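You operate a simulated robot arm through the tools that you are given. There is no shell and no other tool. Be economical: measure what you need, move in short steps, check, and stop when the job is done.

You run a simulated robot arm. Do the job below in one go: nothing can be reset, and whatever is moved stays where it is left.

JOB
Push the key in the jig up to its stop, clamp it and brush a strip of glue along it.
Fine: knob to HOLD; glue from the pot; brush back in the cup, lid back on; the bar stays up. A coat counts when it lies all over at full strength: go over it till it gets no stronger.

The check looks at the end state, three seconds after you hand in, the way a careful person would. Anything else that was tipped, shoved, dropped, spilled or broken makes it a failure. Lids that push on must go on centred and level and be pressed home; caps that screw on are set level and turned clockwise until they are tight.

ROBOT AND FRAMES
A 6-joint arm with a two-finger parallel gripper, fixed in place. Base frame: the origin is at the foot of the arm, x ahead of it, y to its left, z up; the work surface is at about z = 0.78. Readings come in m, rad, newtons and seconds.
With the tool pointing down near the work surface it reaches from about 0.26 to 0.68 m from the base axis. Its first joint turns from -1.152 to 1.152 rad. Payload 2.9 kg.
The TCP is the grasp point between the finger pads, 0.03 m short of the fingertips. In the tool frame z runs along the fingers and y along their closing line. The gripper opens to 0.11 m. The fingers are 0.02 m wide and 0.01 m thick; the gripper's body (0.048 by 0.112 m) begins 0.055 m behind the TCP.
Orientation is told as [roll, pitch, yaw] about the base's x, y, z axes, in that order, counted from this pose: with the fingers straight down and closing along the base's y, the tool's x points along the base's -x, its y along +y and its z along -z.

CONTROLS
- The arm moves only by the tool send_rows. Its argument "increments" is a list of rows, each a list of 3 entries, a list of its own where there are three numbers: the shift along the tool's x, y, z in m, then the turn, a rotation vector about the tool's x, y, z in rad, then the opening, from 0 (shut) to 1 (fully open). In form: [[[tx, ty, tz], [wx, wy, wz], claw], ...]. A call has 1 to 12 rows; each row is the pose to reach, as a shift and turn from the pose commanded when the call began, along the tool's axes at that moment. A row lasts 0.2 s, in which the tool goes at most 0.05 m and 0.15 rad; a call with a longer step from one row to the next is refused whole, and so is a gripper value outside its range. Where a pose cannot be reached the arm comes as near as it can. A force on the tool above 40 N (or 10 N above the force at the start of the call, whichever is more), or a blocked arm, ends the call early, and 0.2 s more pass. The fingers move at their own pace (about 0.108 m/s each) and stop on an object; they squeeze with about 32 N. The grip force told is the motor's: it shows also when the fingers shut on nothing. Time passes only in rows, and 0.2 s behind the last, so rows that repeat a pose let the fingers close. It gives the time, the measured TCP pose, the force on the tool (base axes), the opening and the grip force at its end, in the units of the frame above (readings bear some noise), with the torque about the TCP (base axes, N m) and any sound that the robot's microphone picked up, and new pictures: "show" is both (left out), scene, wrist or none.
- Cameras (640 x 400 px; columns grow to the right, rows downward): "scene" is fixed at [0.0565, 0.4168, 1.3933]; the picture's right is [-0.92, -0.39, 0.00], its down [-0.19, 0.45, -0.87] and it looks along [0.34, -0.80, -0.49] (base axes); focal length 357 px, centre (320, 200). "wrist" rides on the gripper at [0.072, 0.017, -0.103] in the tool frame; the picture's right is [-0.23, 0.97, 0.00], its down [-0.76, -0.18, -0.62] and it looks along [-0.61, -0.14, 0.78] (tool axes); focal length 222 px, centre (320, 200).
- locate(camera, pixels): there is no depth. For up to 12 entries [column, row, z] of the newest picture of that camera ("zoom" is the newest enlarged one), the place [x, y] in the base frame at which the ray of that pixel passes the height z, good to about 0.003 m. No time passes.
- zoom(camera, box): a new picture of the part [left, top, right, bottom] of that camera's present view, enlarged. No time passes.
- close_job(): hands the job in; it is judged then, once.

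Work in short steps. Measure before you move; look again where a grasp or a placing could have gone wrong, and mend it. You have 80 turns and 200 pictures in all, those below and enlarged ones among them. Open the gripper and draw the arm clear of the work before you hand the job in, unless the task says otherwise; then end with one line.

The tools are called as name(argument=value, ...) on one line, values as JSON. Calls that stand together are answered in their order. send_rows: Moves the arm, as the interface text tells. Its arguments: {"type":"object","properties":{"increments":{"type":"array"},"show":{"type":"string","enum":["both","scene","wrist","none"]}},"required":["increments"]} The other tools are called the same way: locate (camera, pixels) gives the place at which the rays of pixels pass given heights; zoom (camera, box) takes an enlarged picture of a part of a camera's view; close_job () hands the job in.

At the start:

```text
time: 0.0
tool_pos: [0.3701, -0.1676, 1.1468]
orientation: [0.0, 0.0, -0.001]
wrist_force: [-1.0, 0.5, -0.3]
torque: [0.0, 0.02, 0.0]
finger_gap: 0.1099
finger_force: 0.0
```

scene: 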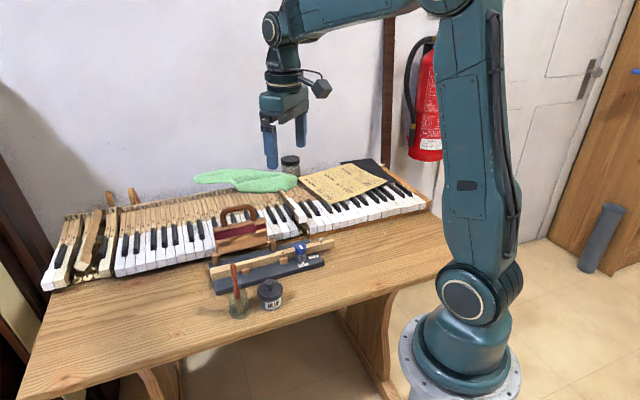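
wrist: 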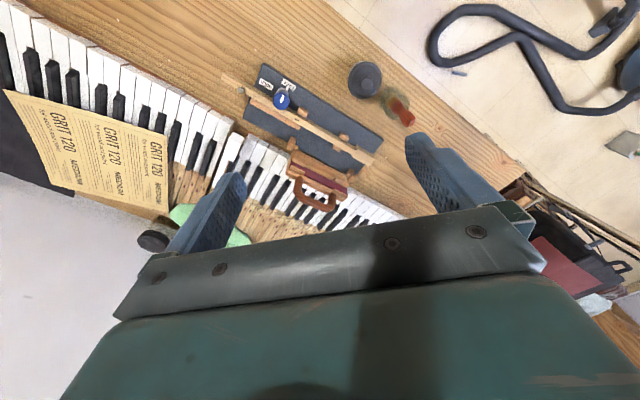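

I start by looking closely at the jig, pot and cup in both cameras.

zoom(camera="scene", box=[190, 190, 350, 330])

zoom(camera="wrist", box=[210, 40, 430, 220])

```text
2.86 times, centred on (270, 260) of scene
```

zoom: 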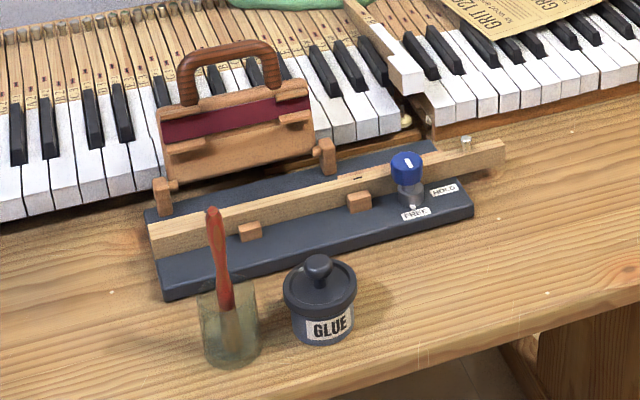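

```text
2.22 times, centred on (320, 130) of wrist
```

zoom: 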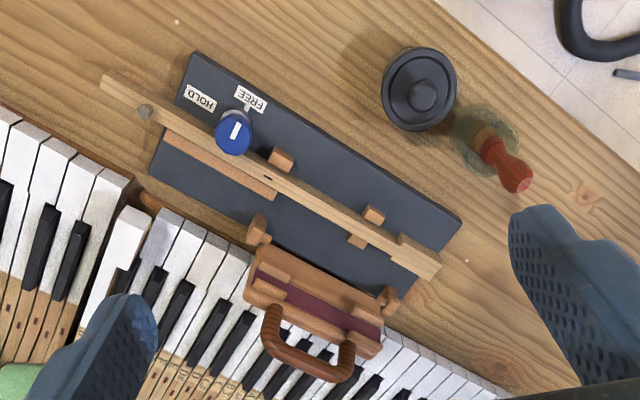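

The jig's parts are visible, but I can't tell the key from the stop yet. I locate the main points before taking a closer look.

locate(camera="zoom", pixels=[[102, 84, 0.81], [440, 268, 0.81], [234, 135, 0.84], [422, 92, 0.84], [515, 178, 0.9], [478, 140, 0.79], [195, 55, 0.8], [460, 222, 0.8], [145, 112, 0.82], [398, 245, 0.81], [310, 345, 0.88]])

locate(camera="scene", pixels=[[270, 283, 0.84], [237, 315, 0.78], [233, 266, 0.88], [301, 246, 0.84], [229, 276, 0.8], [314, 247, 0.81], [233, 294, 0.8]])

```text
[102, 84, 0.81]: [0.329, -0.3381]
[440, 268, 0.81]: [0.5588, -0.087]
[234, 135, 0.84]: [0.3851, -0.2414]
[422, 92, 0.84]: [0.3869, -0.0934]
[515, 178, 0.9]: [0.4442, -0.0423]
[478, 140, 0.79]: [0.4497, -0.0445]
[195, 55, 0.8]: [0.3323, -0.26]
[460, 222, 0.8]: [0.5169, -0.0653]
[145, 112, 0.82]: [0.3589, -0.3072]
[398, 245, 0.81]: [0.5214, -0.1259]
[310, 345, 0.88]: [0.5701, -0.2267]
```

```text
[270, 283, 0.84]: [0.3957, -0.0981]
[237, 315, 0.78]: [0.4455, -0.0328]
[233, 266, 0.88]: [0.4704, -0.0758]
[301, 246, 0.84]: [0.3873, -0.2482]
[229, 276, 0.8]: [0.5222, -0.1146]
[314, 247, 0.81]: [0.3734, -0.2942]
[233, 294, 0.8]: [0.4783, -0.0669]
```

I move the wrist camera closer, over the near side of the jig and high enough to stay clear.

send_rows(increments=[[[0.025, 0, 0.037], [0, 0, 0], 1], [[0.05, 0, 0.074], [0, 0, 0], 1], [[0.075, 0, 0.11], [0, 0, 0], 1], [[0.1, 0, 0.147], [0, 0, 0], 1], [[0.1, 0, 0.147], [0, 0, 0], 1]], show="wrist")

```text
time: 1.2
tool_pos: [0.2717, -0.1672, 1.0001]
orientation: [0.001, 0.002, 0.0]
wrist_force: [0.3, -0.2, 0.1]
torque: [0.04, 0.01, 0.0]
finger_gap: 0.1103
finger_force: 0.1
```

wrist: 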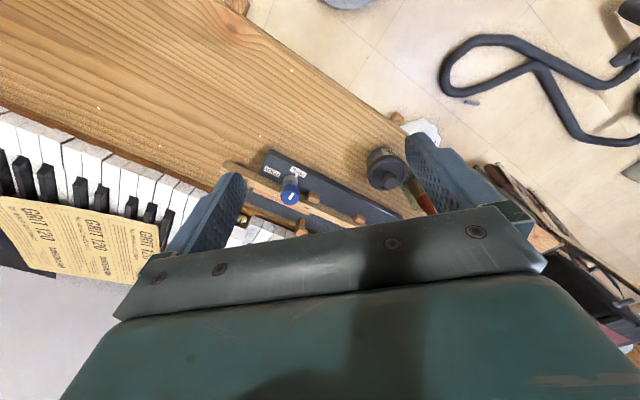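

The camera sees almost straight down at its upper half, so it needs to be further forward. I move to x≈0.43 at this height.

send_rows(increments=[[[-0.04, -0.005, 0], [0, 0, 0], 1], [[-0.08, -0.01, 0], [0, 0, 0], 1], [[-0.12, -0.015, 0], [0, 0, 0], 1], [[-0.16, -0.02, 0], [0, 0, 0], 1], [[-0.16, -0.02, 0], [0, 0, 0], 1]], show="wrist")

zoom(camera="wrist", box=[150, 0, 450, 200])

```text
time: 2.4
tool_pos: [0.4317, -0.1893, 1.0004]
orientation: [0.0, 0.001, 0.0]
wrist_force: [0.5, 0.2, 0.2]
torque: [-0.02, 0.03, 0.0]
finger_gap: 0.1103
finger_force: 0.0
```

wrist: 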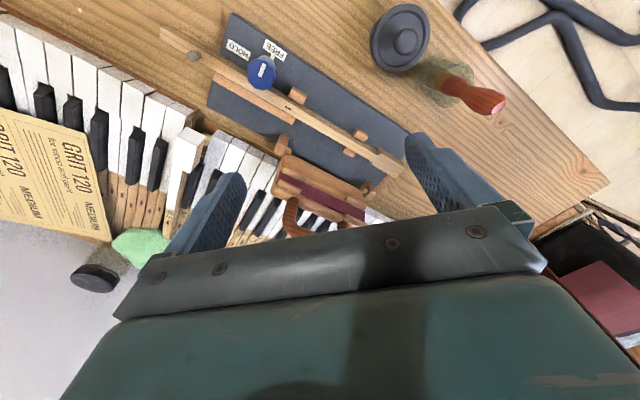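

```text
2.00 times, centred on (300, 100) of wrist
```

zoom: 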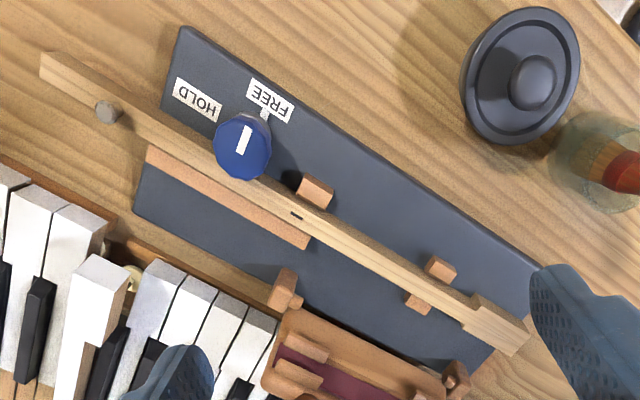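

I zoom tighter on each end of the key.

zoom(camera="wrist", box=[330, 110, 420, 190])

zoom(camera="wrist", box=[160, 10, 310, 130])

zoom(camera="scene", box=[205, 200, 285, 300])

zoom(camera="scene", box=[260, 220, 340, 280])

```text
5.00 times, centred on (375, 150) of wrist
```

zoom: 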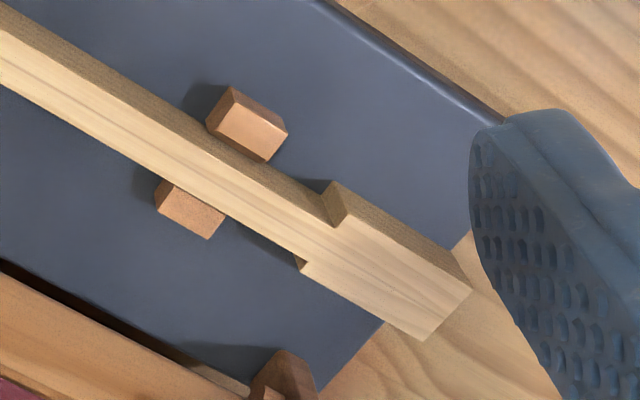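

```text
3.33 times, centred on (235, 70) of wrist
```

zoom: 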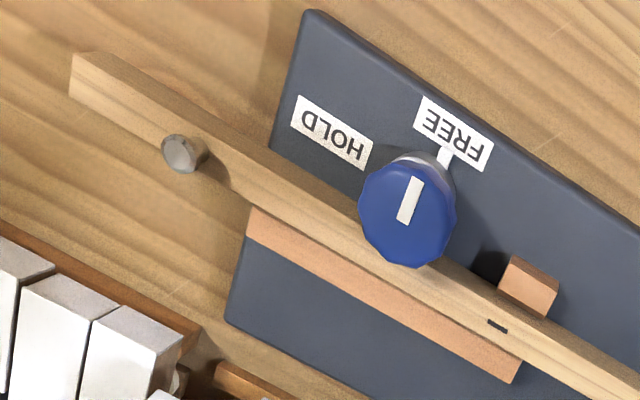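

```text
4.00 times, centred on (245, 250) of scene
```

zoom: 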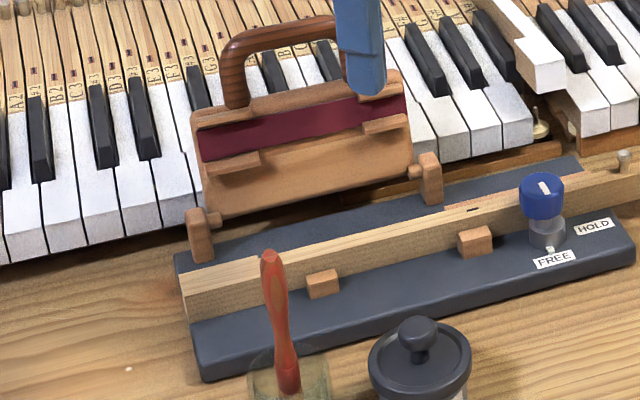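

```text
6.67 times, centred on (300, 250) of scene
```

zoom: 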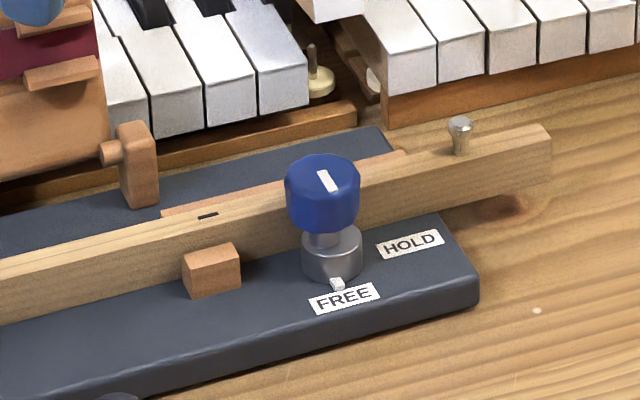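

The key has a wide head whose shoulders face two pegs about 2 cm away, so the stop looks to be these pegs, reached by pushing on the head end. I triangulate heights with both cameras.

locate(camera="wrist", pixels=[[405.4, 167.6, 0.8], [405.4, 167.6, 0.82], [395.4, 178, 0.82], [397, 133.5, 0.8], [385, 34, 0.84], [407, 40, 0.86], [260.5, 72, 0.84], [260.5, 72, 0.86], [489, 102, 0.88], [375, 151, 0.82], [192, 56, 0.83], [163, 32, 0.82]])

locate(camera="scene", pixels=[[211.2, 273.2, 0.8], [211.2, 273.2, 0.82], [212, 280.5, 0.8], [216, 294.5, 0.78], [269.7, 282, 0.84], [269.7, 282, 0.86], [301, 243, 0.84], [301, 243, 0.86], [312, 264, 0.8], [233, 265, 0.88], [319, 238.5, 0.83], [329, 239, 0.82]])

```text
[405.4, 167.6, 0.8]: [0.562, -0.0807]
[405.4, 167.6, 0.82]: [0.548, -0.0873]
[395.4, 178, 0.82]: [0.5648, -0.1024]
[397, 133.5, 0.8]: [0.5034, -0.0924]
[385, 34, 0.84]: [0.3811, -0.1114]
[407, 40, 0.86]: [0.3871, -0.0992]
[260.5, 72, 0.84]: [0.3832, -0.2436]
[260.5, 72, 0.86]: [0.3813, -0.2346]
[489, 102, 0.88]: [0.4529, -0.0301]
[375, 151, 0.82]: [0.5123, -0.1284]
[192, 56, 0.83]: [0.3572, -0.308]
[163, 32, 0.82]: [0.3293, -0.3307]
```

```text
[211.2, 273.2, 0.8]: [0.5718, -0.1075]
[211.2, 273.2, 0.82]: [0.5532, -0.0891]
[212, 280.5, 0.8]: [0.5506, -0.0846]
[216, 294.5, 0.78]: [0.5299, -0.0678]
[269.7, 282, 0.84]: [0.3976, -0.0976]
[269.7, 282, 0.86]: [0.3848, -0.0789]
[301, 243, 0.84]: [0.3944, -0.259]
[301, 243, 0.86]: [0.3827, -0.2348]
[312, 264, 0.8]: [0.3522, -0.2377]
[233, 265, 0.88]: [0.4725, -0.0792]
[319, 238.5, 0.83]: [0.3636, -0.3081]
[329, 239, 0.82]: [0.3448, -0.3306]
```

Key top is z≈0.822, its bottom about 0.80, and its axis runs at about 46.8°. I go above a point 3.5 cm beyond the head end, turning the fingers' closing line along the key and shutting them.

send_rows(increments=[[[-0.025, 0.02, 0], [0, 0, 0.126], 0.5], [[-0.05, 0.04, 0], [0, 0, 0.252], 0], [[-0.075, 0.06, 0], [0, 0, 0.377], 0], [[-0.1, 0.08, 0], [0, 0, 0.503], 0], [[-0.125, 0.1, 0], [0, 0, 0.629], 0], [[-0.149, 0.119, 0], [0, 0, 0.754], 0], [[-0.149, 0.119, 0], [0, 0, 0.754], 0]])

zoom(camera="wrist", box=[160, 0, 480, 220])

```text
time: 4.0
tool_pos: [0.5801, -0.0674, 0.9997]
orientation: [0.0, -0.001, -0.756]
wrist_force: [-0.5, 0.4, 0.8]
torque: [-0.01, 0.0, -0.03]
finger_gap: 0.0001
finger_force: 32.1
```

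scene: 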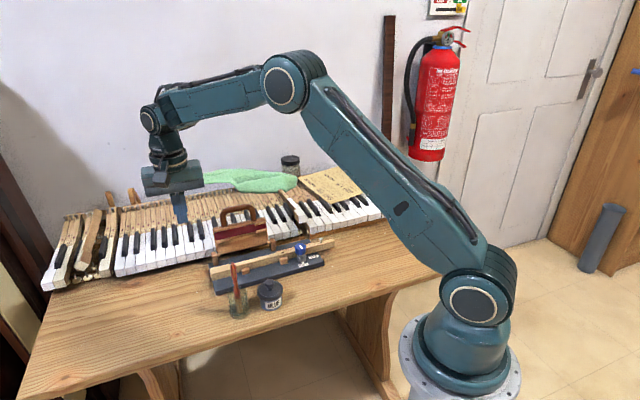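
wrist: 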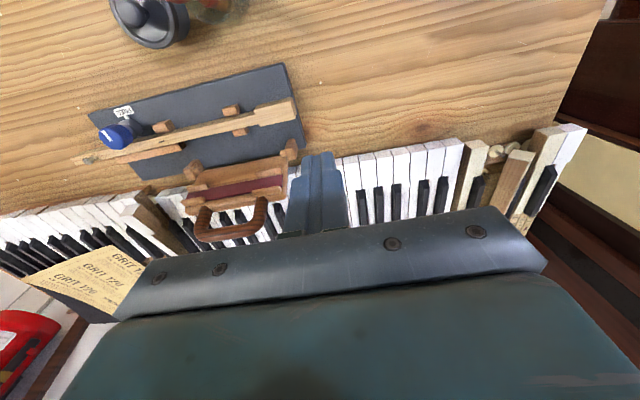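

```text
1.82 times, centred on (320, 110) of wrist
```

zoom: 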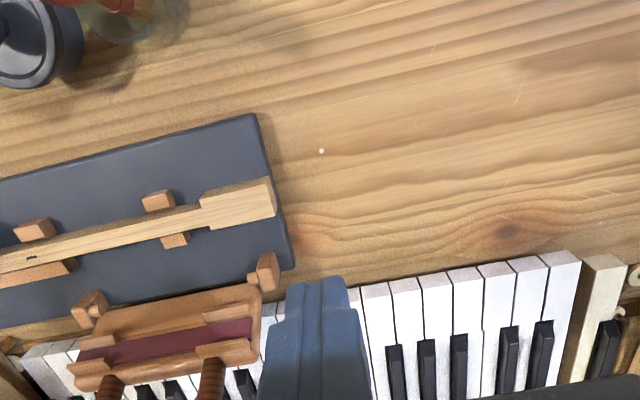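

I measure the key ends, shoulders and pegs from this new viewpoint.

locate(camera="zoom", pixels=[[269, 178, 0.822], [275, 213, 0.822], [200, 196, 0.822], [207, 228, 0.822], [176, 200, 0.815], [140, 198, 0.815], [188, 238, 0.812], [250, 113, 0.8], [293, 265, 0.8], [0, 252, 0.822], [270, 268, 0.83], [240, 290, 0.83]])

locate(camera="wrist", pixels=[[76, 160, 0.822], [84, 161, 0.83], [116, 137, 0.86], [180, 140, 0.822], [345, 160, 0.8], [345, 160, 0.82], [290, 145, 0.83]])

```text
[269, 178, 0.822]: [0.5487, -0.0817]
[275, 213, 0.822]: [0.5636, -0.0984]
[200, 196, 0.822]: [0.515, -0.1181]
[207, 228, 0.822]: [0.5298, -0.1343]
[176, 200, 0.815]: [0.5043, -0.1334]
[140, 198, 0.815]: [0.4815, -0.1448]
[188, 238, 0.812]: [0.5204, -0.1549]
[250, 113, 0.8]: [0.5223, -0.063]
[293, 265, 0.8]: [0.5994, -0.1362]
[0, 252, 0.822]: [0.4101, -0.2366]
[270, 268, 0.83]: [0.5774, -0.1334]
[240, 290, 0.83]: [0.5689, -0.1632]
```

```text
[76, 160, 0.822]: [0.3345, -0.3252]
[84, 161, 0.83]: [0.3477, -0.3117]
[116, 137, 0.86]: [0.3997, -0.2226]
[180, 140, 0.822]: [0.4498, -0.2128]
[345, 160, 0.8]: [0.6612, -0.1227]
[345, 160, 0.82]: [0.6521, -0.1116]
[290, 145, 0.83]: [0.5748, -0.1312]
```

Travel to the pegs is about 15–20 mm. I lower the closed fingers beyond the head end to TCP z≈0.838.

send_rows(increments=[[[0.002, 0, 0.045], [0, 0, 0], 0], [[0.002, 0, 0.09], [0, 0, 0], 0], [[0.002, 0, 0.13], [0, 0, 0], 0], [[0.002, 0, 0.162], [0, 0, 0], 0], [[0.002, 0, 0.162], [0, 0, 0], 0]])

```text
time: 5.2
tool_pos: [0.5781, -0.0682, 0.8358]
orientation: [0.0, 0.0, -0.753]
wrist_force: [0.7, -0.2, -0.6]
torque: [-0.01, 0.0, -0.04]
finger_gap: 0.0
finger_force: 32.0
```

scene: 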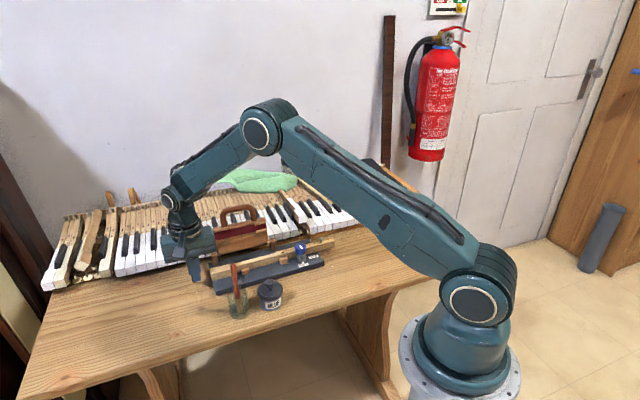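
wrist: 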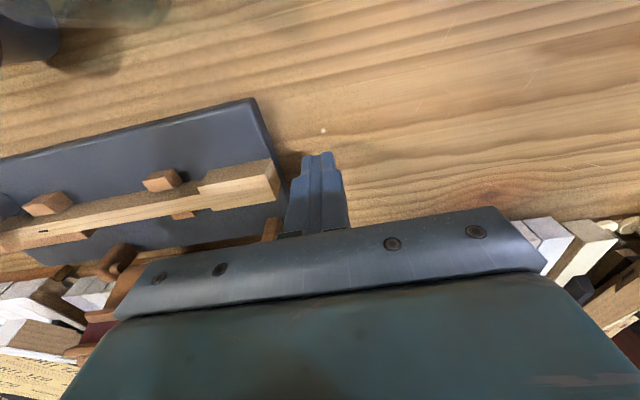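

The fingers (tip near (318,155)) stand beyond the key end at (278,180). I push slowly along the key.

send_rows(increments=[[[0, -0.008, 0], [0, 0, 0], 0], [[0, -0.016, 0], [0, 0, 0], 0], [[0, -0.02, 0], [0, 0, 0], 0], [[0, -0.023, 0], [0, 0, 0], 0], [[0, -0.026, 0], [0, 0, 0], 0], [[0, -0.029, 0], [0, 0, 0], 0], [[0, -0.031, 0], [0, 0, 0], 0]], show="wrist")

```text
time: 6.8
tool_pos: [0.5566, -0.0906, 0.839]
orientation: [0.0, 0.0, -0.754]
wrist_force: [1.0, -0.1, 0.3]
torque: [-0.02, 0.0, -0.03]
finger_gap: 0.0004
finger_force: 31.9
```

wrist: 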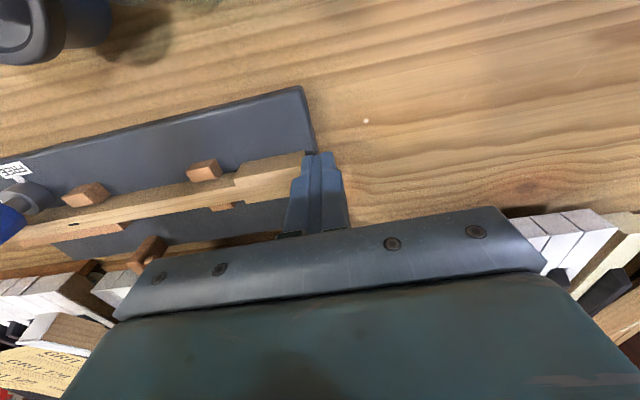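

In contact, and the shoulder (238,178) is about 17 px from the peg (220,172). I keep pushing in 1.5 mm steps.

send_rows(increments=[[[0, -0.002, 0], [0, 0, 0], 0], [[0, -0.004, 0], [0, 0, 0], 0], [[0, -0.0055, 0], [0, 0, 0], 0], [[0, -0.007, 0], [0, 0, 0], 0]], show="wrist")

zoom(camera="wrist", box=[160, 120, 360, 250])

```text
time: 7.8
tool_pos: [0.5512, -0.0954, 0.8378]
orientation: [-0.001, -0.001, -0.754]
wrist_force: [0.1, 0.5, -0.5]
torque: [0.01, 0.02, 0.03]
finger_gap: 0.0
finger_force: 31.9
```

wrist: 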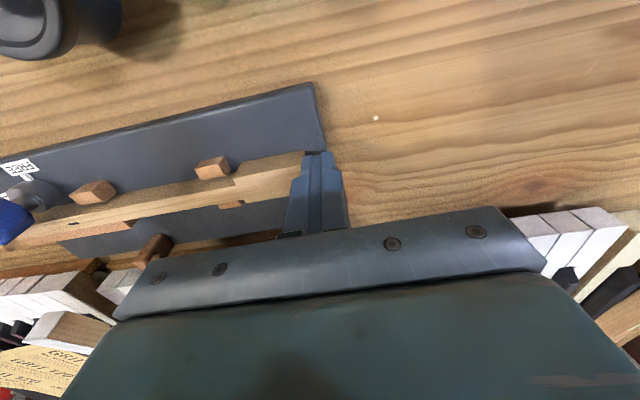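

```text
3.08 times, centred on (260, 185) of wrist
```

zoom: 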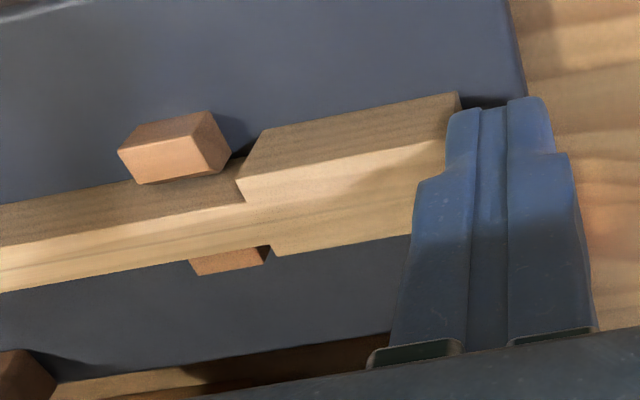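

Shoulders are now only a few millimetres from the pegs. I push on in 1 mm steps until a force shows.

send_rows(increments=[[[0, -0.0015, 0], [0, 0, 0], 0], [[0, -0.0025, 0], [0, 0, 0], 0], [[0, -0.0035, 0], [0, 0, 0], 0]], show="wrist")

zoom(camera="wrist", box=[160, 120, 360, 250])

```text
time: 8.6
tool_pos: [0.5498, -0.0976, 0.8388]
orientation: [0.0, 0.0, -0.754]
wrist_force: [-0.3, -0.7, -0.7]
torque: [0.01, -0.03, 0.01]
finger_gap: 0.0
finger_force: 32.2
```

wrist: 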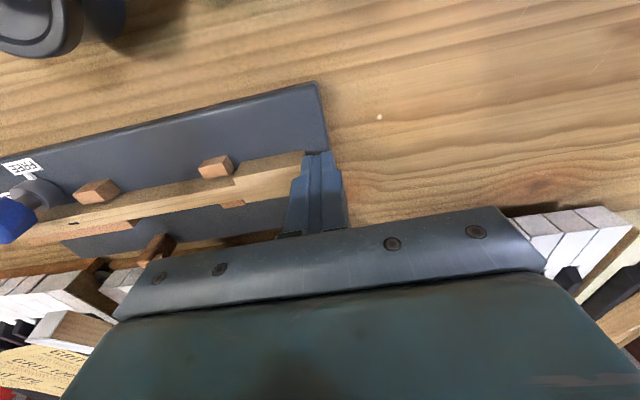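

```text
3.08 times, centred on (260, 185) of wrist
```

zoom: 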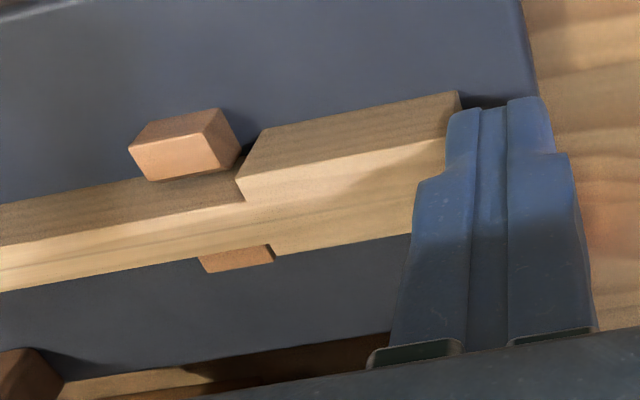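

Nearly touching: peg edge (240,155), shoulder (243,165). Another few small steps.

send_rows(increments=[[[0, -0.001, 0], [0, 0, 0], 0], [[0, -0.002, 0], [0, 0, 0], 0]], show="none")

zoom(camera="wrist", box=[160, 120, 360, 250])

```text
time: 9.2
tool_pos: [0.5485, -0.0998, 0.8386]
orientation: [0.001, 0.0, -0.754]
wrist_force: [0.7, 1.3, -1.1]
torque: [0.02, -0.01, -0.03]
finger_gap: 0.0001
finger_force: 32.3
```

```text
3.08 times, centred on (260, 185) of wrist
```

zoom: 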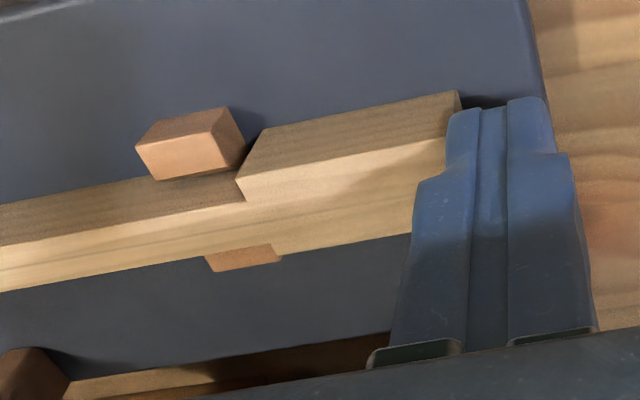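

Force is hardly above noise; I go on in half-millimetre steps.

send_rows(increments=[[[0, -0.0007, 0], [0, 0, 0], 0], [[0, -0.0014, 0], [0, 0, 0], 0]], show="none")

zoom(camera="wrist", box=[160, 120, 360, 250])

```text
time: 9.8
tool_pos: [0.5478, -0.1009, 0.8374]
orientation: [0.001, 0.001, -0.754]
wrist_force: [-0.6, 0.6, 0.0]
torque: [0.01, -0.02, 0.0]
finger_gap: 0.0002
finger_force: 31.9
```

```text
3.08 times, centred on (260, 185) of wrist
```

zoom: 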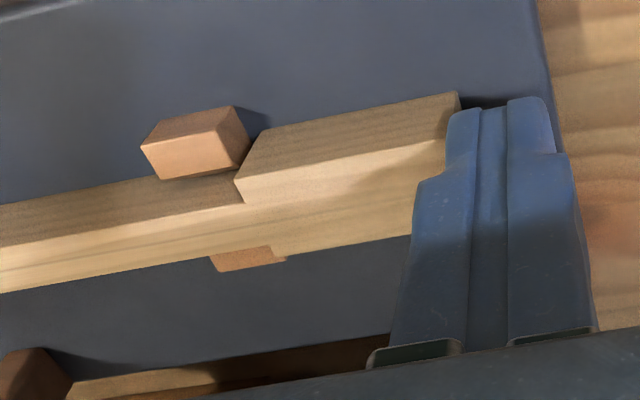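

The shoulder's bottom corner (265,130) is still roughly 4 mm from the peg's base line. I continue.

send_rows(increments=[[[0, -0.0012, 0], [0, 0, 0], 0], [[0, -0.0022, 0], [0, 0, 0], 0], [[0, -0.003, 0], [0, 0, 0], 0]], show="none")

zoom(camera="wrist", box=[160, 120, 360, 250])

```text
time: 10.6
tool_pos: [0.544, -0.1026, 0.838]
orientation: [0.0, 0.001, -0.753]
wrist_force: [1.0, 1.1, -0.1]
torque: [-0.01, -0.04, 0.02]
finger_gap: 0.0
finger_force: 31.7
```

```text
3.08 times, centred on (260, 185) of wrist
```

zoom: 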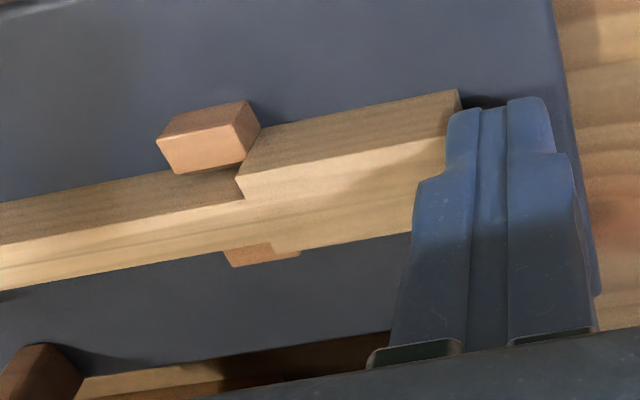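

Now almost shut: peg edge (260,127), shoulder bottom (266,127). Small steps until the force rises.

send_rows(increments=[[[0, -0.0006, 0], [0, 0, 0], 0], [[0, -0.0012, 0], [0, 0, 0], 0], [[0, -0.0018, 0], [0, 0, 0], 0]], show="none")

zoom(camera="wrist", box=[160, 120, 360, 250])

```text
time: 11.4
tool_pos: [0.5446, -0.1023, 0.839]
orientation: [0.002, -0.001, -0.752]
wrist_force: [7.3, 5.6, -1.4]
torque: [0.15, -0.17, -0.03]
finger_gap: 0.0
finger_force: 32.0
```

```text
3.08 times, centred on (260, 185) of wrist
```

zoom: 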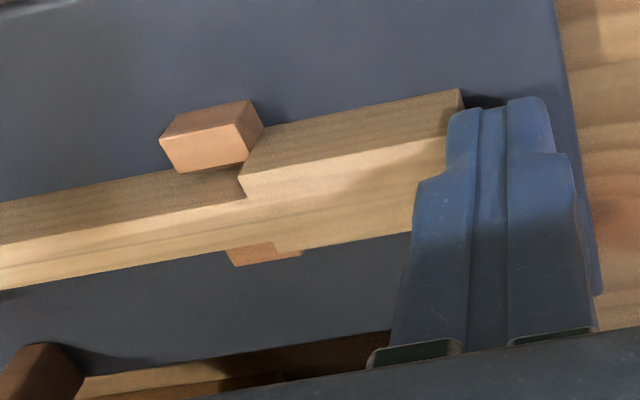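

Force rose to about 9 N along the key: it is seated against its stop. I back off, rise, and go above the knob with the fingers opening.

send_rows(increments=[[[0, 0.02, 0], [0, 0, 0], 0], [[0, 0.02, -0.045], [0, 0, 0], 0], [[0, 0.02, -0.09], [0, 0, 0], 0], [[0, 0.02, -0.14], [0, 0, 0], 0.3], [[0.005, -0.027, -0.14], [0, 0, 0], 0.6], [[0.01, -0.074, -0.14], [0, 0, 0], 0.6], [[0.015, -0.121, -0.14], [0, 0, 0], 0.6], [[0.02, -0.168, -0.14], [0, 0, 0], 0.6], [[0.024, -0.208, -0.14], [0, 0, 0], 0.6], [[0.024, -0.208, -0.14], [0, 0, 0], 0.6]])

zoom(camera="wrist", box=[220, 60, 420, 190])

zoom(camera="scene", box=[200, 200, 345, 310])

```text
time: 13.6
tool_pos: [0.385, -0.2374, 0.9783]
orientation: [0.0, -0.001, -0.754]
wrist_force: [0.3, -0.1, -0.2]
torque: [-0.02, 0.01, 0.0]
finger_gap: 0.066
finger_force: 0.0
```

scene: 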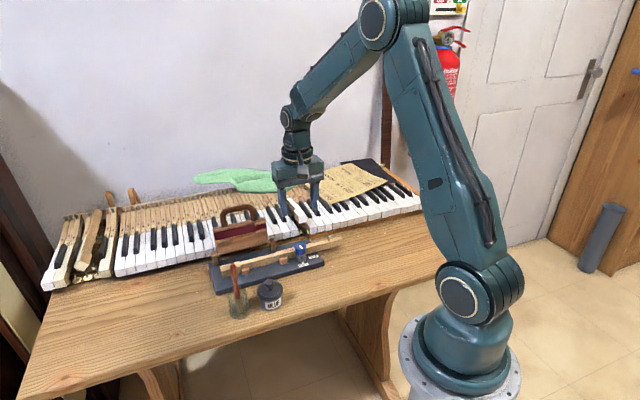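
wrist: 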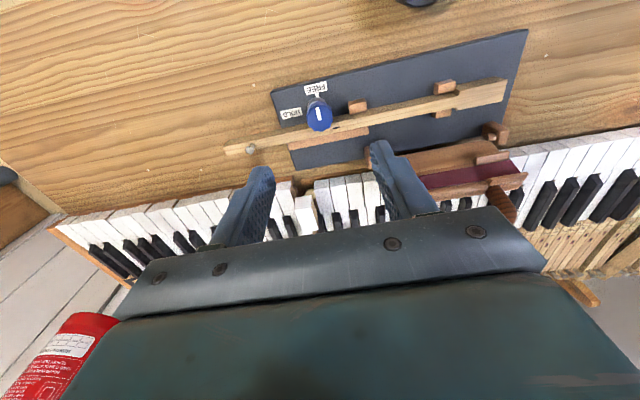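

```text
3.08 times, centred on (320, 125) of wrist
```

zoom: 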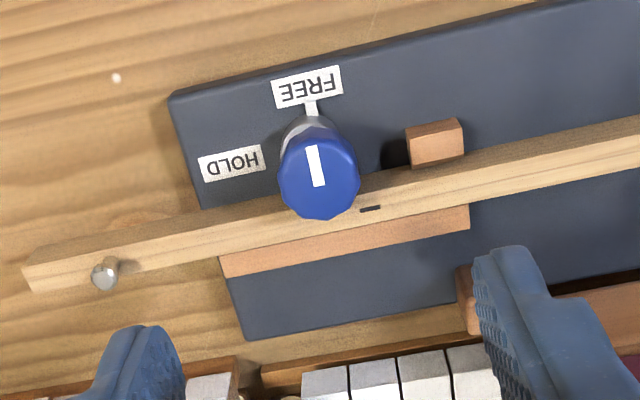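

```text
3.64 times, centred on (272, 255) of scene
```

zoom: 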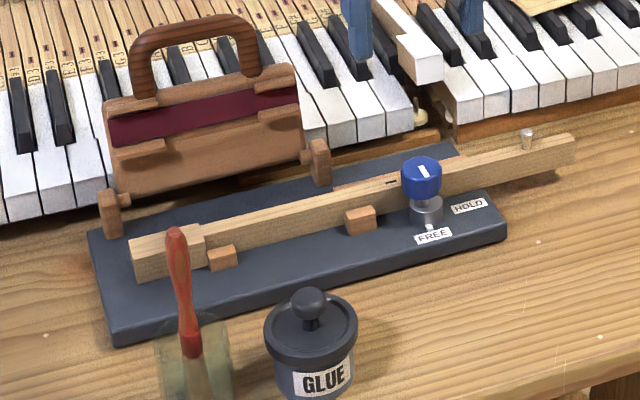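

I locate the knob's top, edges and labels.

locate(camera="zoom", pixels=[[121, 0, 0.9]])

zoom(camera="wrist", box=[270, 70, 370, 160])

zoom(camera="scene", box=[280, 230, 330, 270])

```text
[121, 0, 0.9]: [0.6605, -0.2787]
```

```text
4.44 times, centred on (320, 115) of wrist
```

zoom: 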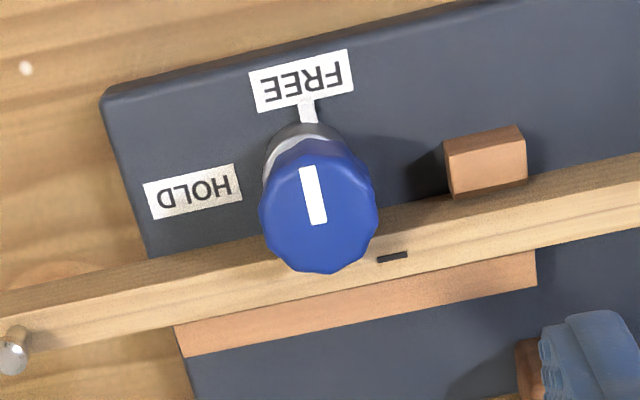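

```text
10.00 times, centred on (305, 250) of scene
```

zoom: 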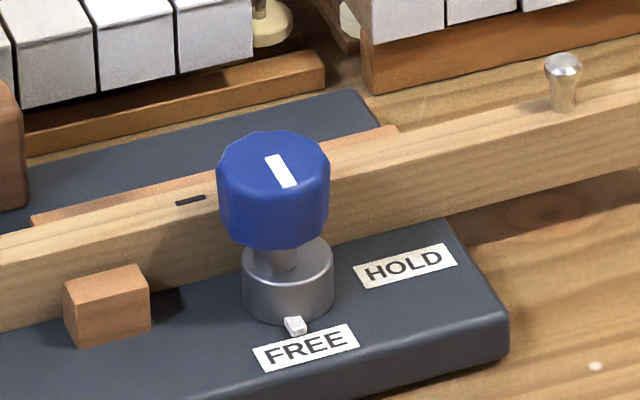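

locate(camera="wrist", pixels=[[319.6, 117.5, 0.85], [319.6, 117.5, 0.86], [316, 105.5, 0.8], [312.5, 88.5, 0.8], [291, 113.5, 0.8], [315, 93, 0.8]])

locate(camera="zoom", pixels=[[280, 170, 0.86], [280, 170, 0.85], [282, 230, 0.84], [288, 285, 0.81], [307, 348, 0.8], [403, 266, 0.8], [294, 325, 0.8]])

```text
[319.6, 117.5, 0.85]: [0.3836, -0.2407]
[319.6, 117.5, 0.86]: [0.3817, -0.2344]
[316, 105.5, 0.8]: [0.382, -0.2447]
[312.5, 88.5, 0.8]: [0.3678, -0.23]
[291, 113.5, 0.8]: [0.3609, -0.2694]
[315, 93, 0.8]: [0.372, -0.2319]
```

```text
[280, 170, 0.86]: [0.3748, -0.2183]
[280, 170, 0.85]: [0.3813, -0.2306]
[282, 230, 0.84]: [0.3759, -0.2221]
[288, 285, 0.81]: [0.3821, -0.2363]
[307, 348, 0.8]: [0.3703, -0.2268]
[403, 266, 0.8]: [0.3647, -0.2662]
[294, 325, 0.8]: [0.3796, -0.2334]
```

The knob centre is near (0.383,-0.240) with its top at z≈0.853, and FREE→HOLD is 90° counterclockwise from above. I descend with tips at about 0.834 (above the key top) and grip the cap.

send_rows(increments=[[[0, -0.003, 0.045], [0, 0, 0], 0.55], [[0, -0.003, 0.09], [0, 0, 0], 0.55], [[0, -0.003, 0.114], [0, 0, 0], 0.55], [[0, -0.003, 0.114], [0, 0, 0], 0.4], [[0, -0.003, 0.114], [0, 0, 0], 0.2], [[0, -0.003, 0.114], [0, 0, 0], 0.2], [[0, -0.003, 0.114], [0, 0, 0], 0]])

zoom(camera="wrist", box=[240, 70, 400, 220])

```text
time: 15.2
tool_pos: [0.3831, -0.2409, 0.8622]
orientation: [0.002, 0.003, -0.753]
wrist_force: [10.9, 12.1, 0.7]
torque: [-0.1, -0.55, 0.13]
finger_gap: 0.0281
finger_force: 32.1
```

scene: 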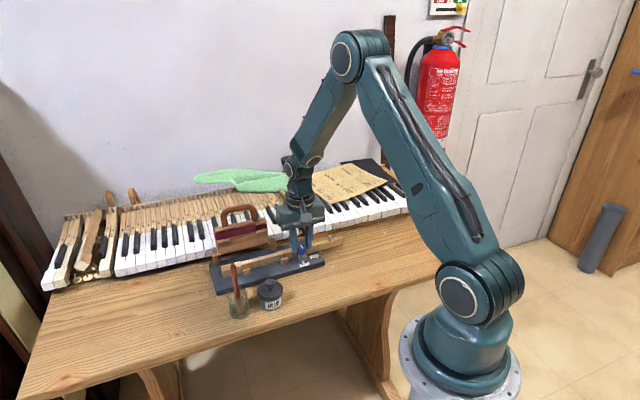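
wrist: 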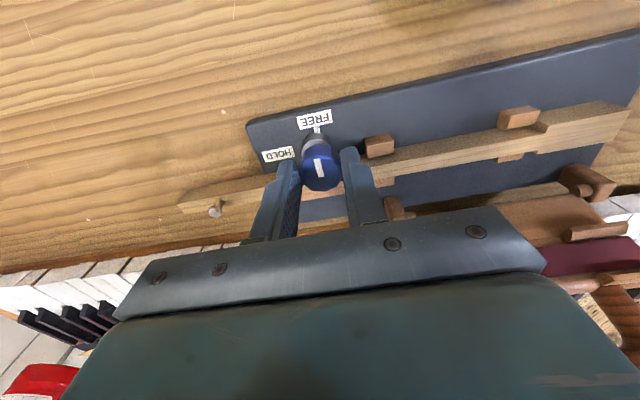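

```text
2.67 times, centred on (320, 145) of wrist
```

zoom: 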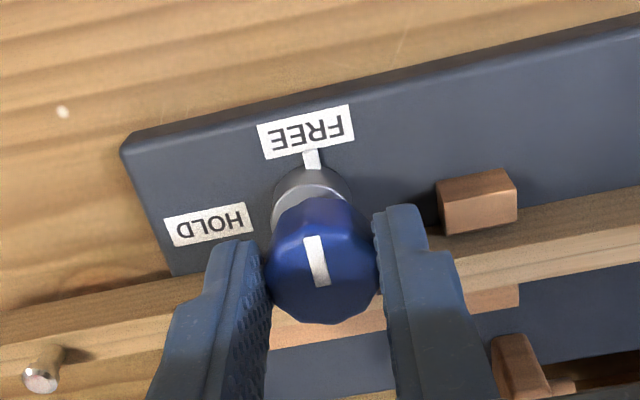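

Gripped (gap 28 mm), but about 16 N sideways along +y of the tool says I'm ~2.5 mm off centre. I shift to relieve it.

send_rows(increments=[[[0, 0.0015, 0], [0, 0, 0], 0], [[0, 0.0025, 0], [0, 0, 0], 0]], show="none")

```text
time: 15.8
tool_pos: [0.3833, -0.2417, 0.8614]
orientation: [-0.005, 0.005, -0.758]
wrist_force: [0.3, -1.6, 0.0]
torque: [-0.03, -0.08, -0.02]
finger_gap: 0.0279
finger_force: 31.7
```

Force relieved. I turn the knob counterclockwise, halfway first.

send_rows(increments=[[[0, 0, 0], [0, 0, -0.13], 0], [[0, 0, 0], [0, 0, -0.26], 0], [[0, 0, 0], [0, 0, -0.39], 0], [[0, 0, 0], [0, 0, -0.52], 0], [[0, 0, 0], [0, 0, -0.65], 0], [[0, 0, 0], [0, 0, -0.785], 0]], show="wrist")

```text
time: 17.2
tool_pos: [0.3823, -0.2394, 0.8633]
orientation: [0.002, 0.001, 0.035]
wrist_force: [-12.9, -5.4, 0.4]
torque: [-0.03, 0.14, 0.0]
finger_gap: 0.0281
finger_force: 31.9
```

wrist: 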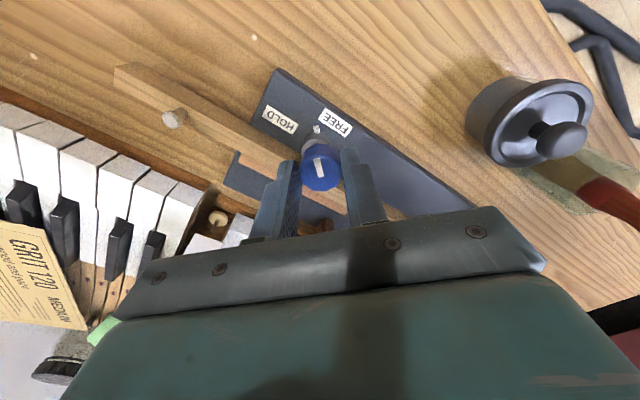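

The knob follows (pointer now between the labels). I correct the sideways load by 2 mm and turn the second half.

send_rows(increments=[[[0.002, -0.001, 0], [0, 0, 0], 0], [[0.002, -0.001, 0], [0, 0, -0.13], 0], [[0.002, -0.001, 0], [0, 0, -0.26], 0], [[0.002, -0.001, 0], [0, 0, -0.39], 0]], show="none")

```text
time: 18.2
tool_pos: [0.382, -0.2413, 0.8643]
orientation: [0.001, -0.002, 0.426]
wrist_force: [6.3, 3.2, -0.4]
torque: [-0.05, 0.16, 0.0]
finger_gap: 0.0282
finger_force: 32.4
```

send_rows(increments=[[[-0.001, 0, 0], [0, 0, -0.1], 0], [[-0.001, 0, 0], [0, 0, -0.2], 0], [[-0.001, 0, 0], [0, 0, -0.3], 0], [[-0.001, 0, 0], [0, 0, -0.39], 0]], show="wrist")

zoom(camera="wrist", box=[240, 70, 400, 220])

```text
time: 19.2
tool_pos: [0.382, -0.2405, 0.8659]
orientation: [0.001, 0.001, 0.812]
wrist_force: [3.6, 0.1, -0.6]
torque: [0.05, -0.04, -0.34]
finger_gap: 0.0282
finger_force: 32.3
```

wrist: 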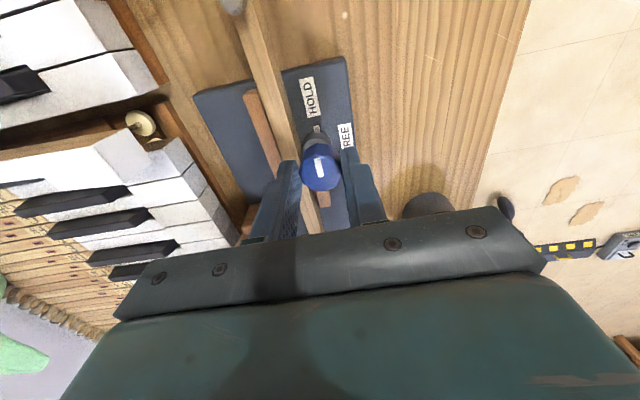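

```text
2.67 times, centred on (320, 145) of wrist
```

zoom: 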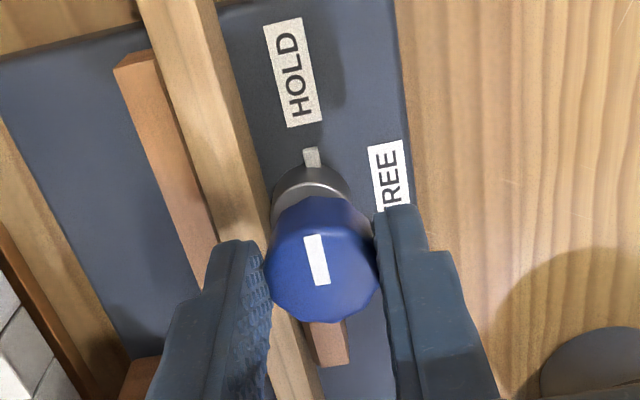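

The pointer (310,157) is nearly at HOLD (292,75) with torque building. I turn 0.08 rad more and see whether it stops there.

send_rows(increments=[[[0, 0, 0], [0, 0, -0.05], 0], [[0, 0, 0], [0, 0, -0.09], 0]], show="none")

zoom(camera="wrist", box=[240, 70, 400, 220])

```text
time: 19.8
tool_pos: [0.3829, -0.2409, 0.8636]
orientation: [0.002, 0.0, 0.902]
wrist_force: [0.6, -2.2, -0.6]
torque: [-0.03, 0.02, -0.33]
finger_gap: 0.0282
finger_force: 32.0
```

```text
2.67 times, centred on (320, 145) of wrist
```

zoom: 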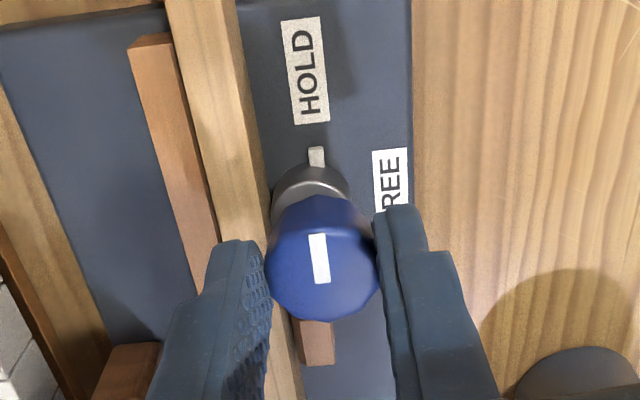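

The cap now slips in the fingers, so the knob is at its end with the pointer on HOLD. I release and rise, going back to the key-aligned yaw for a view of the whole jig.

send_rows(increments=[[[0, 0, 0], [0, 0, 0], 0.3], [[0, 0, 0], [0, 0, 0], 0.5], [[0, 0, -0.04], [0, 0, 0.1], 0.5], [[0, 0, -0.08], [0, 0, 0.24], 0.5], [[0, 0, -0.12], [0, 0, 0.38], 0.6], [[0, 0, -0.15], [0, 0, 0.52], 0.6], [[0, 0, -0.15], [0, 0, 0.66], 0.6], [[0, 0, -0.15], [0, 0, 0.8], 0.6], [[0, 0, -0.15], [0, 0, 0.94], 0.6]], show="wrist")

zoom(camera="scene", box=[200, 200, 345, 325])

zoom(camera="wrist", box=[200, 0, 520, 200])

```text
time: 21.8
tool_pos: [0.3822, -0.2389, 1.0143]
orientation: [-0.001, 0.0, -0.043]
wrist_force: [0.0, 0.0, -0.3]
torque: [-0.04, 0.0, 0.0]
finger_gap: 0.0658
finger_force: 0.2
```

wrist: 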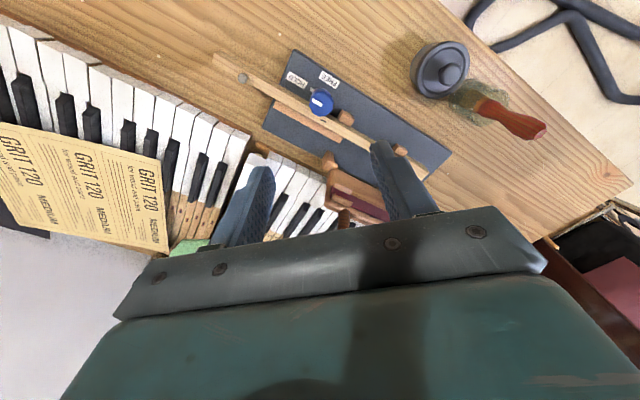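

```text
3.20 times, centred on (272, 262) of scene
```

zoom: 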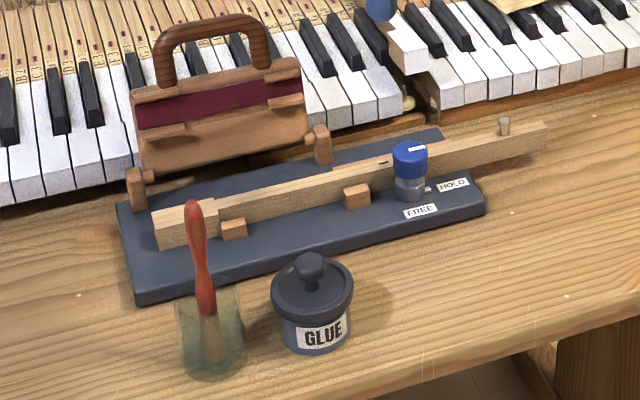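

```text
2.00 times, centred on (360, 100) of wrist
```

zoom: 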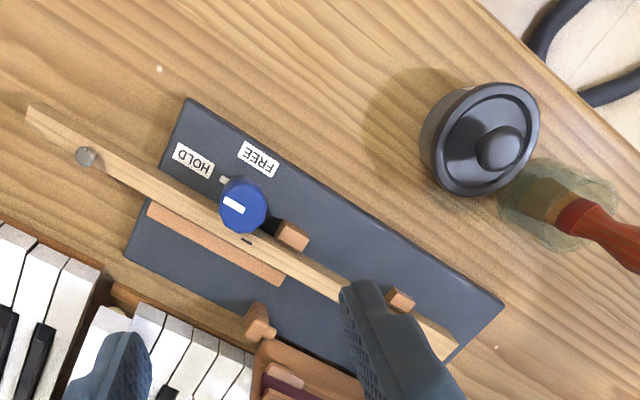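

The knob points at HOLD, and the key is at the pegs. Next the pot: I go above its lid with the closing line square to the pot–brush line.

send_rows(increments=[[[0, 0.024, 0], [0, 0, -0.14], 0.6], [[0, 0.048, 0], [0, 0, -0.28], 0.6], [[0, 0.072, 0], [0, 0, -0.42], 0.6], [[0, 0.096, 0], [0, 0, -0.56], 0.6], [[0, 0.12, 0], [0, 0, -0.7], 0.6], [[0.001, 0.144, 0], [0, 0, -0.84], 0.6], [[0.001, 0.144, 0], [0, 0, -0.84], 0.6]], show="both")

zoom(camera="wrist", box=[220, 40, 420, 190])

zoom(camera="scene", box=[215, 250, 295, 330])

```text
time: 23.4
tool_pos: [0.389, -0.0952, 1.015]
orientation: [0.0, 0.002, 0.803]
wrist_force: [0.1, 0.2, 0.6]
torque: [0.03, -0.03, 0.02]
finger_gap: 0.0658
finger_force: 0.1
```

scene: 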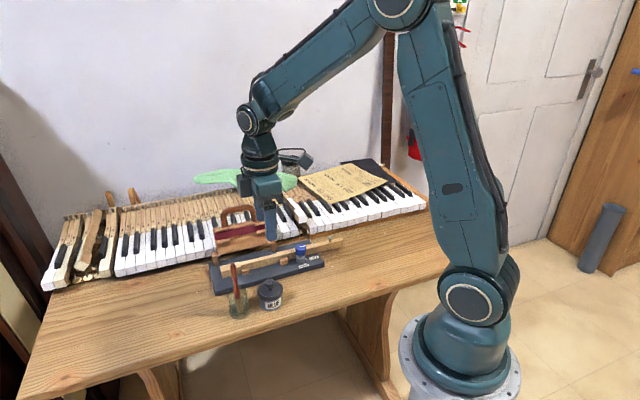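
wrist: 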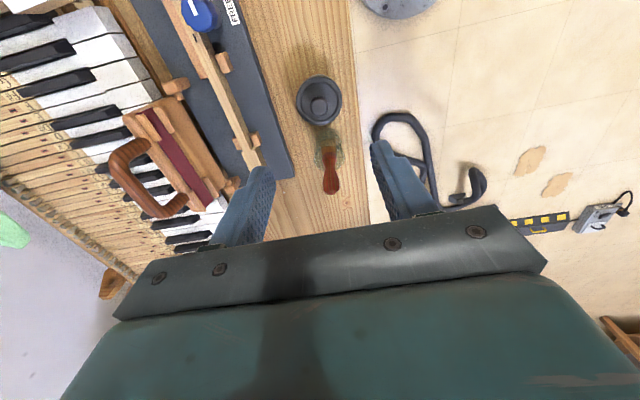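

```text
2.67 times, centred on (320, 115) of wrist
```

zoom: 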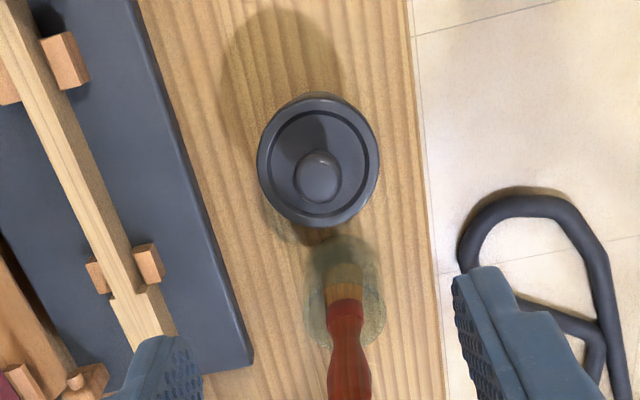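

```text
5.00 times, centred on (255, 290) of scene
```

zoom: 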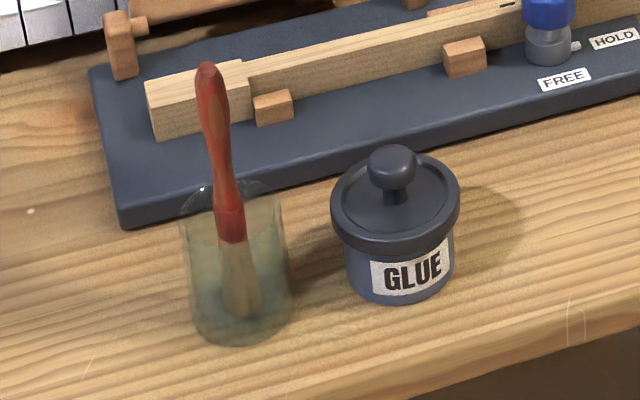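

I triangulate the lid knob, rim, cup and brush from both views.

locate(camera="wrist", pixels=[[318.9, 106.8, 0.85], [318.9, 106.8, 0.86], [319.3, 101, 0.83], [319.3, 101, 0.84], [332, 195, 0.9], [332, 195, 0.92], [329.4, 146, 0.83], [329.4, 146, 0.85], [328.5, 134, 0.8], [327, 152, 0.83], [309.5, 90, 0.83], [331, 112, 0.83]])

locate(camera="scene", pixels=[[269.2, 282.6, 0.85], [269.2, 282.6, 0.86], [270, 290, 0.83], [270, 290, 0.84], [232.6, 263.6, 0.9], [232.6, 263.6, 0.92], [237.4, 298, 0.83], [237.4, 298, 0.85], [240.4, 313, 0.79], [237.5, 316, 0.78], [237, 289, 0.83], [271, 306, 0.785]])

```text
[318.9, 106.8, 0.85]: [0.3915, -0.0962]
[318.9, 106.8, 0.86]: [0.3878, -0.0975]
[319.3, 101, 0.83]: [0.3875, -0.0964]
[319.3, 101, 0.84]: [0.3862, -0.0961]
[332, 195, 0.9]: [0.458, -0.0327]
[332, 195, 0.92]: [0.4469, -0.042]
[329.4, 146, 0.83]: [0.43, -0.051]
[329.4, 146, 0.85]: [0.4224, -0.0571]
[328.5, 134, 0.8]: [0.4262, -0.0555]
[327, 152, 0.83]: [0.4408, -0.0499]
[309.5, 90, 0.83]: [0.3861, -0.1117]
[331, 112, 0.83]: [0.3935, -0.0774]
```

```text
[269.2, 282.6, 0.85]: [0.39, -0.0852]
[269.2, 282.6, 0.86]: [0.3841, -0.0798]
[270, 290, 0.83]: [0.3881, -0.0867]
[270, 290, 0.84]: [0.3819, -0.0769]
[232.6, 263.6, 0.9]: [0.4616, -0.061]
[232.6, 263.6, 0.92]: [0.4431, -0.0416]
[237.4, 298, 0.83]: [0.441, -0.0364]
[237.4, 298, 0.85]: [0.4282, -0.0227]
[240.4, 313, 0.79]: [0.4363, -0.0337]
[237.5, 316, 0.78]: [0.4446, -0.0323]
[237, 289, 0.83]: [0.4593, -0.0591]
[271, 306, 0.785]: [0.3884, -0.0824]
```

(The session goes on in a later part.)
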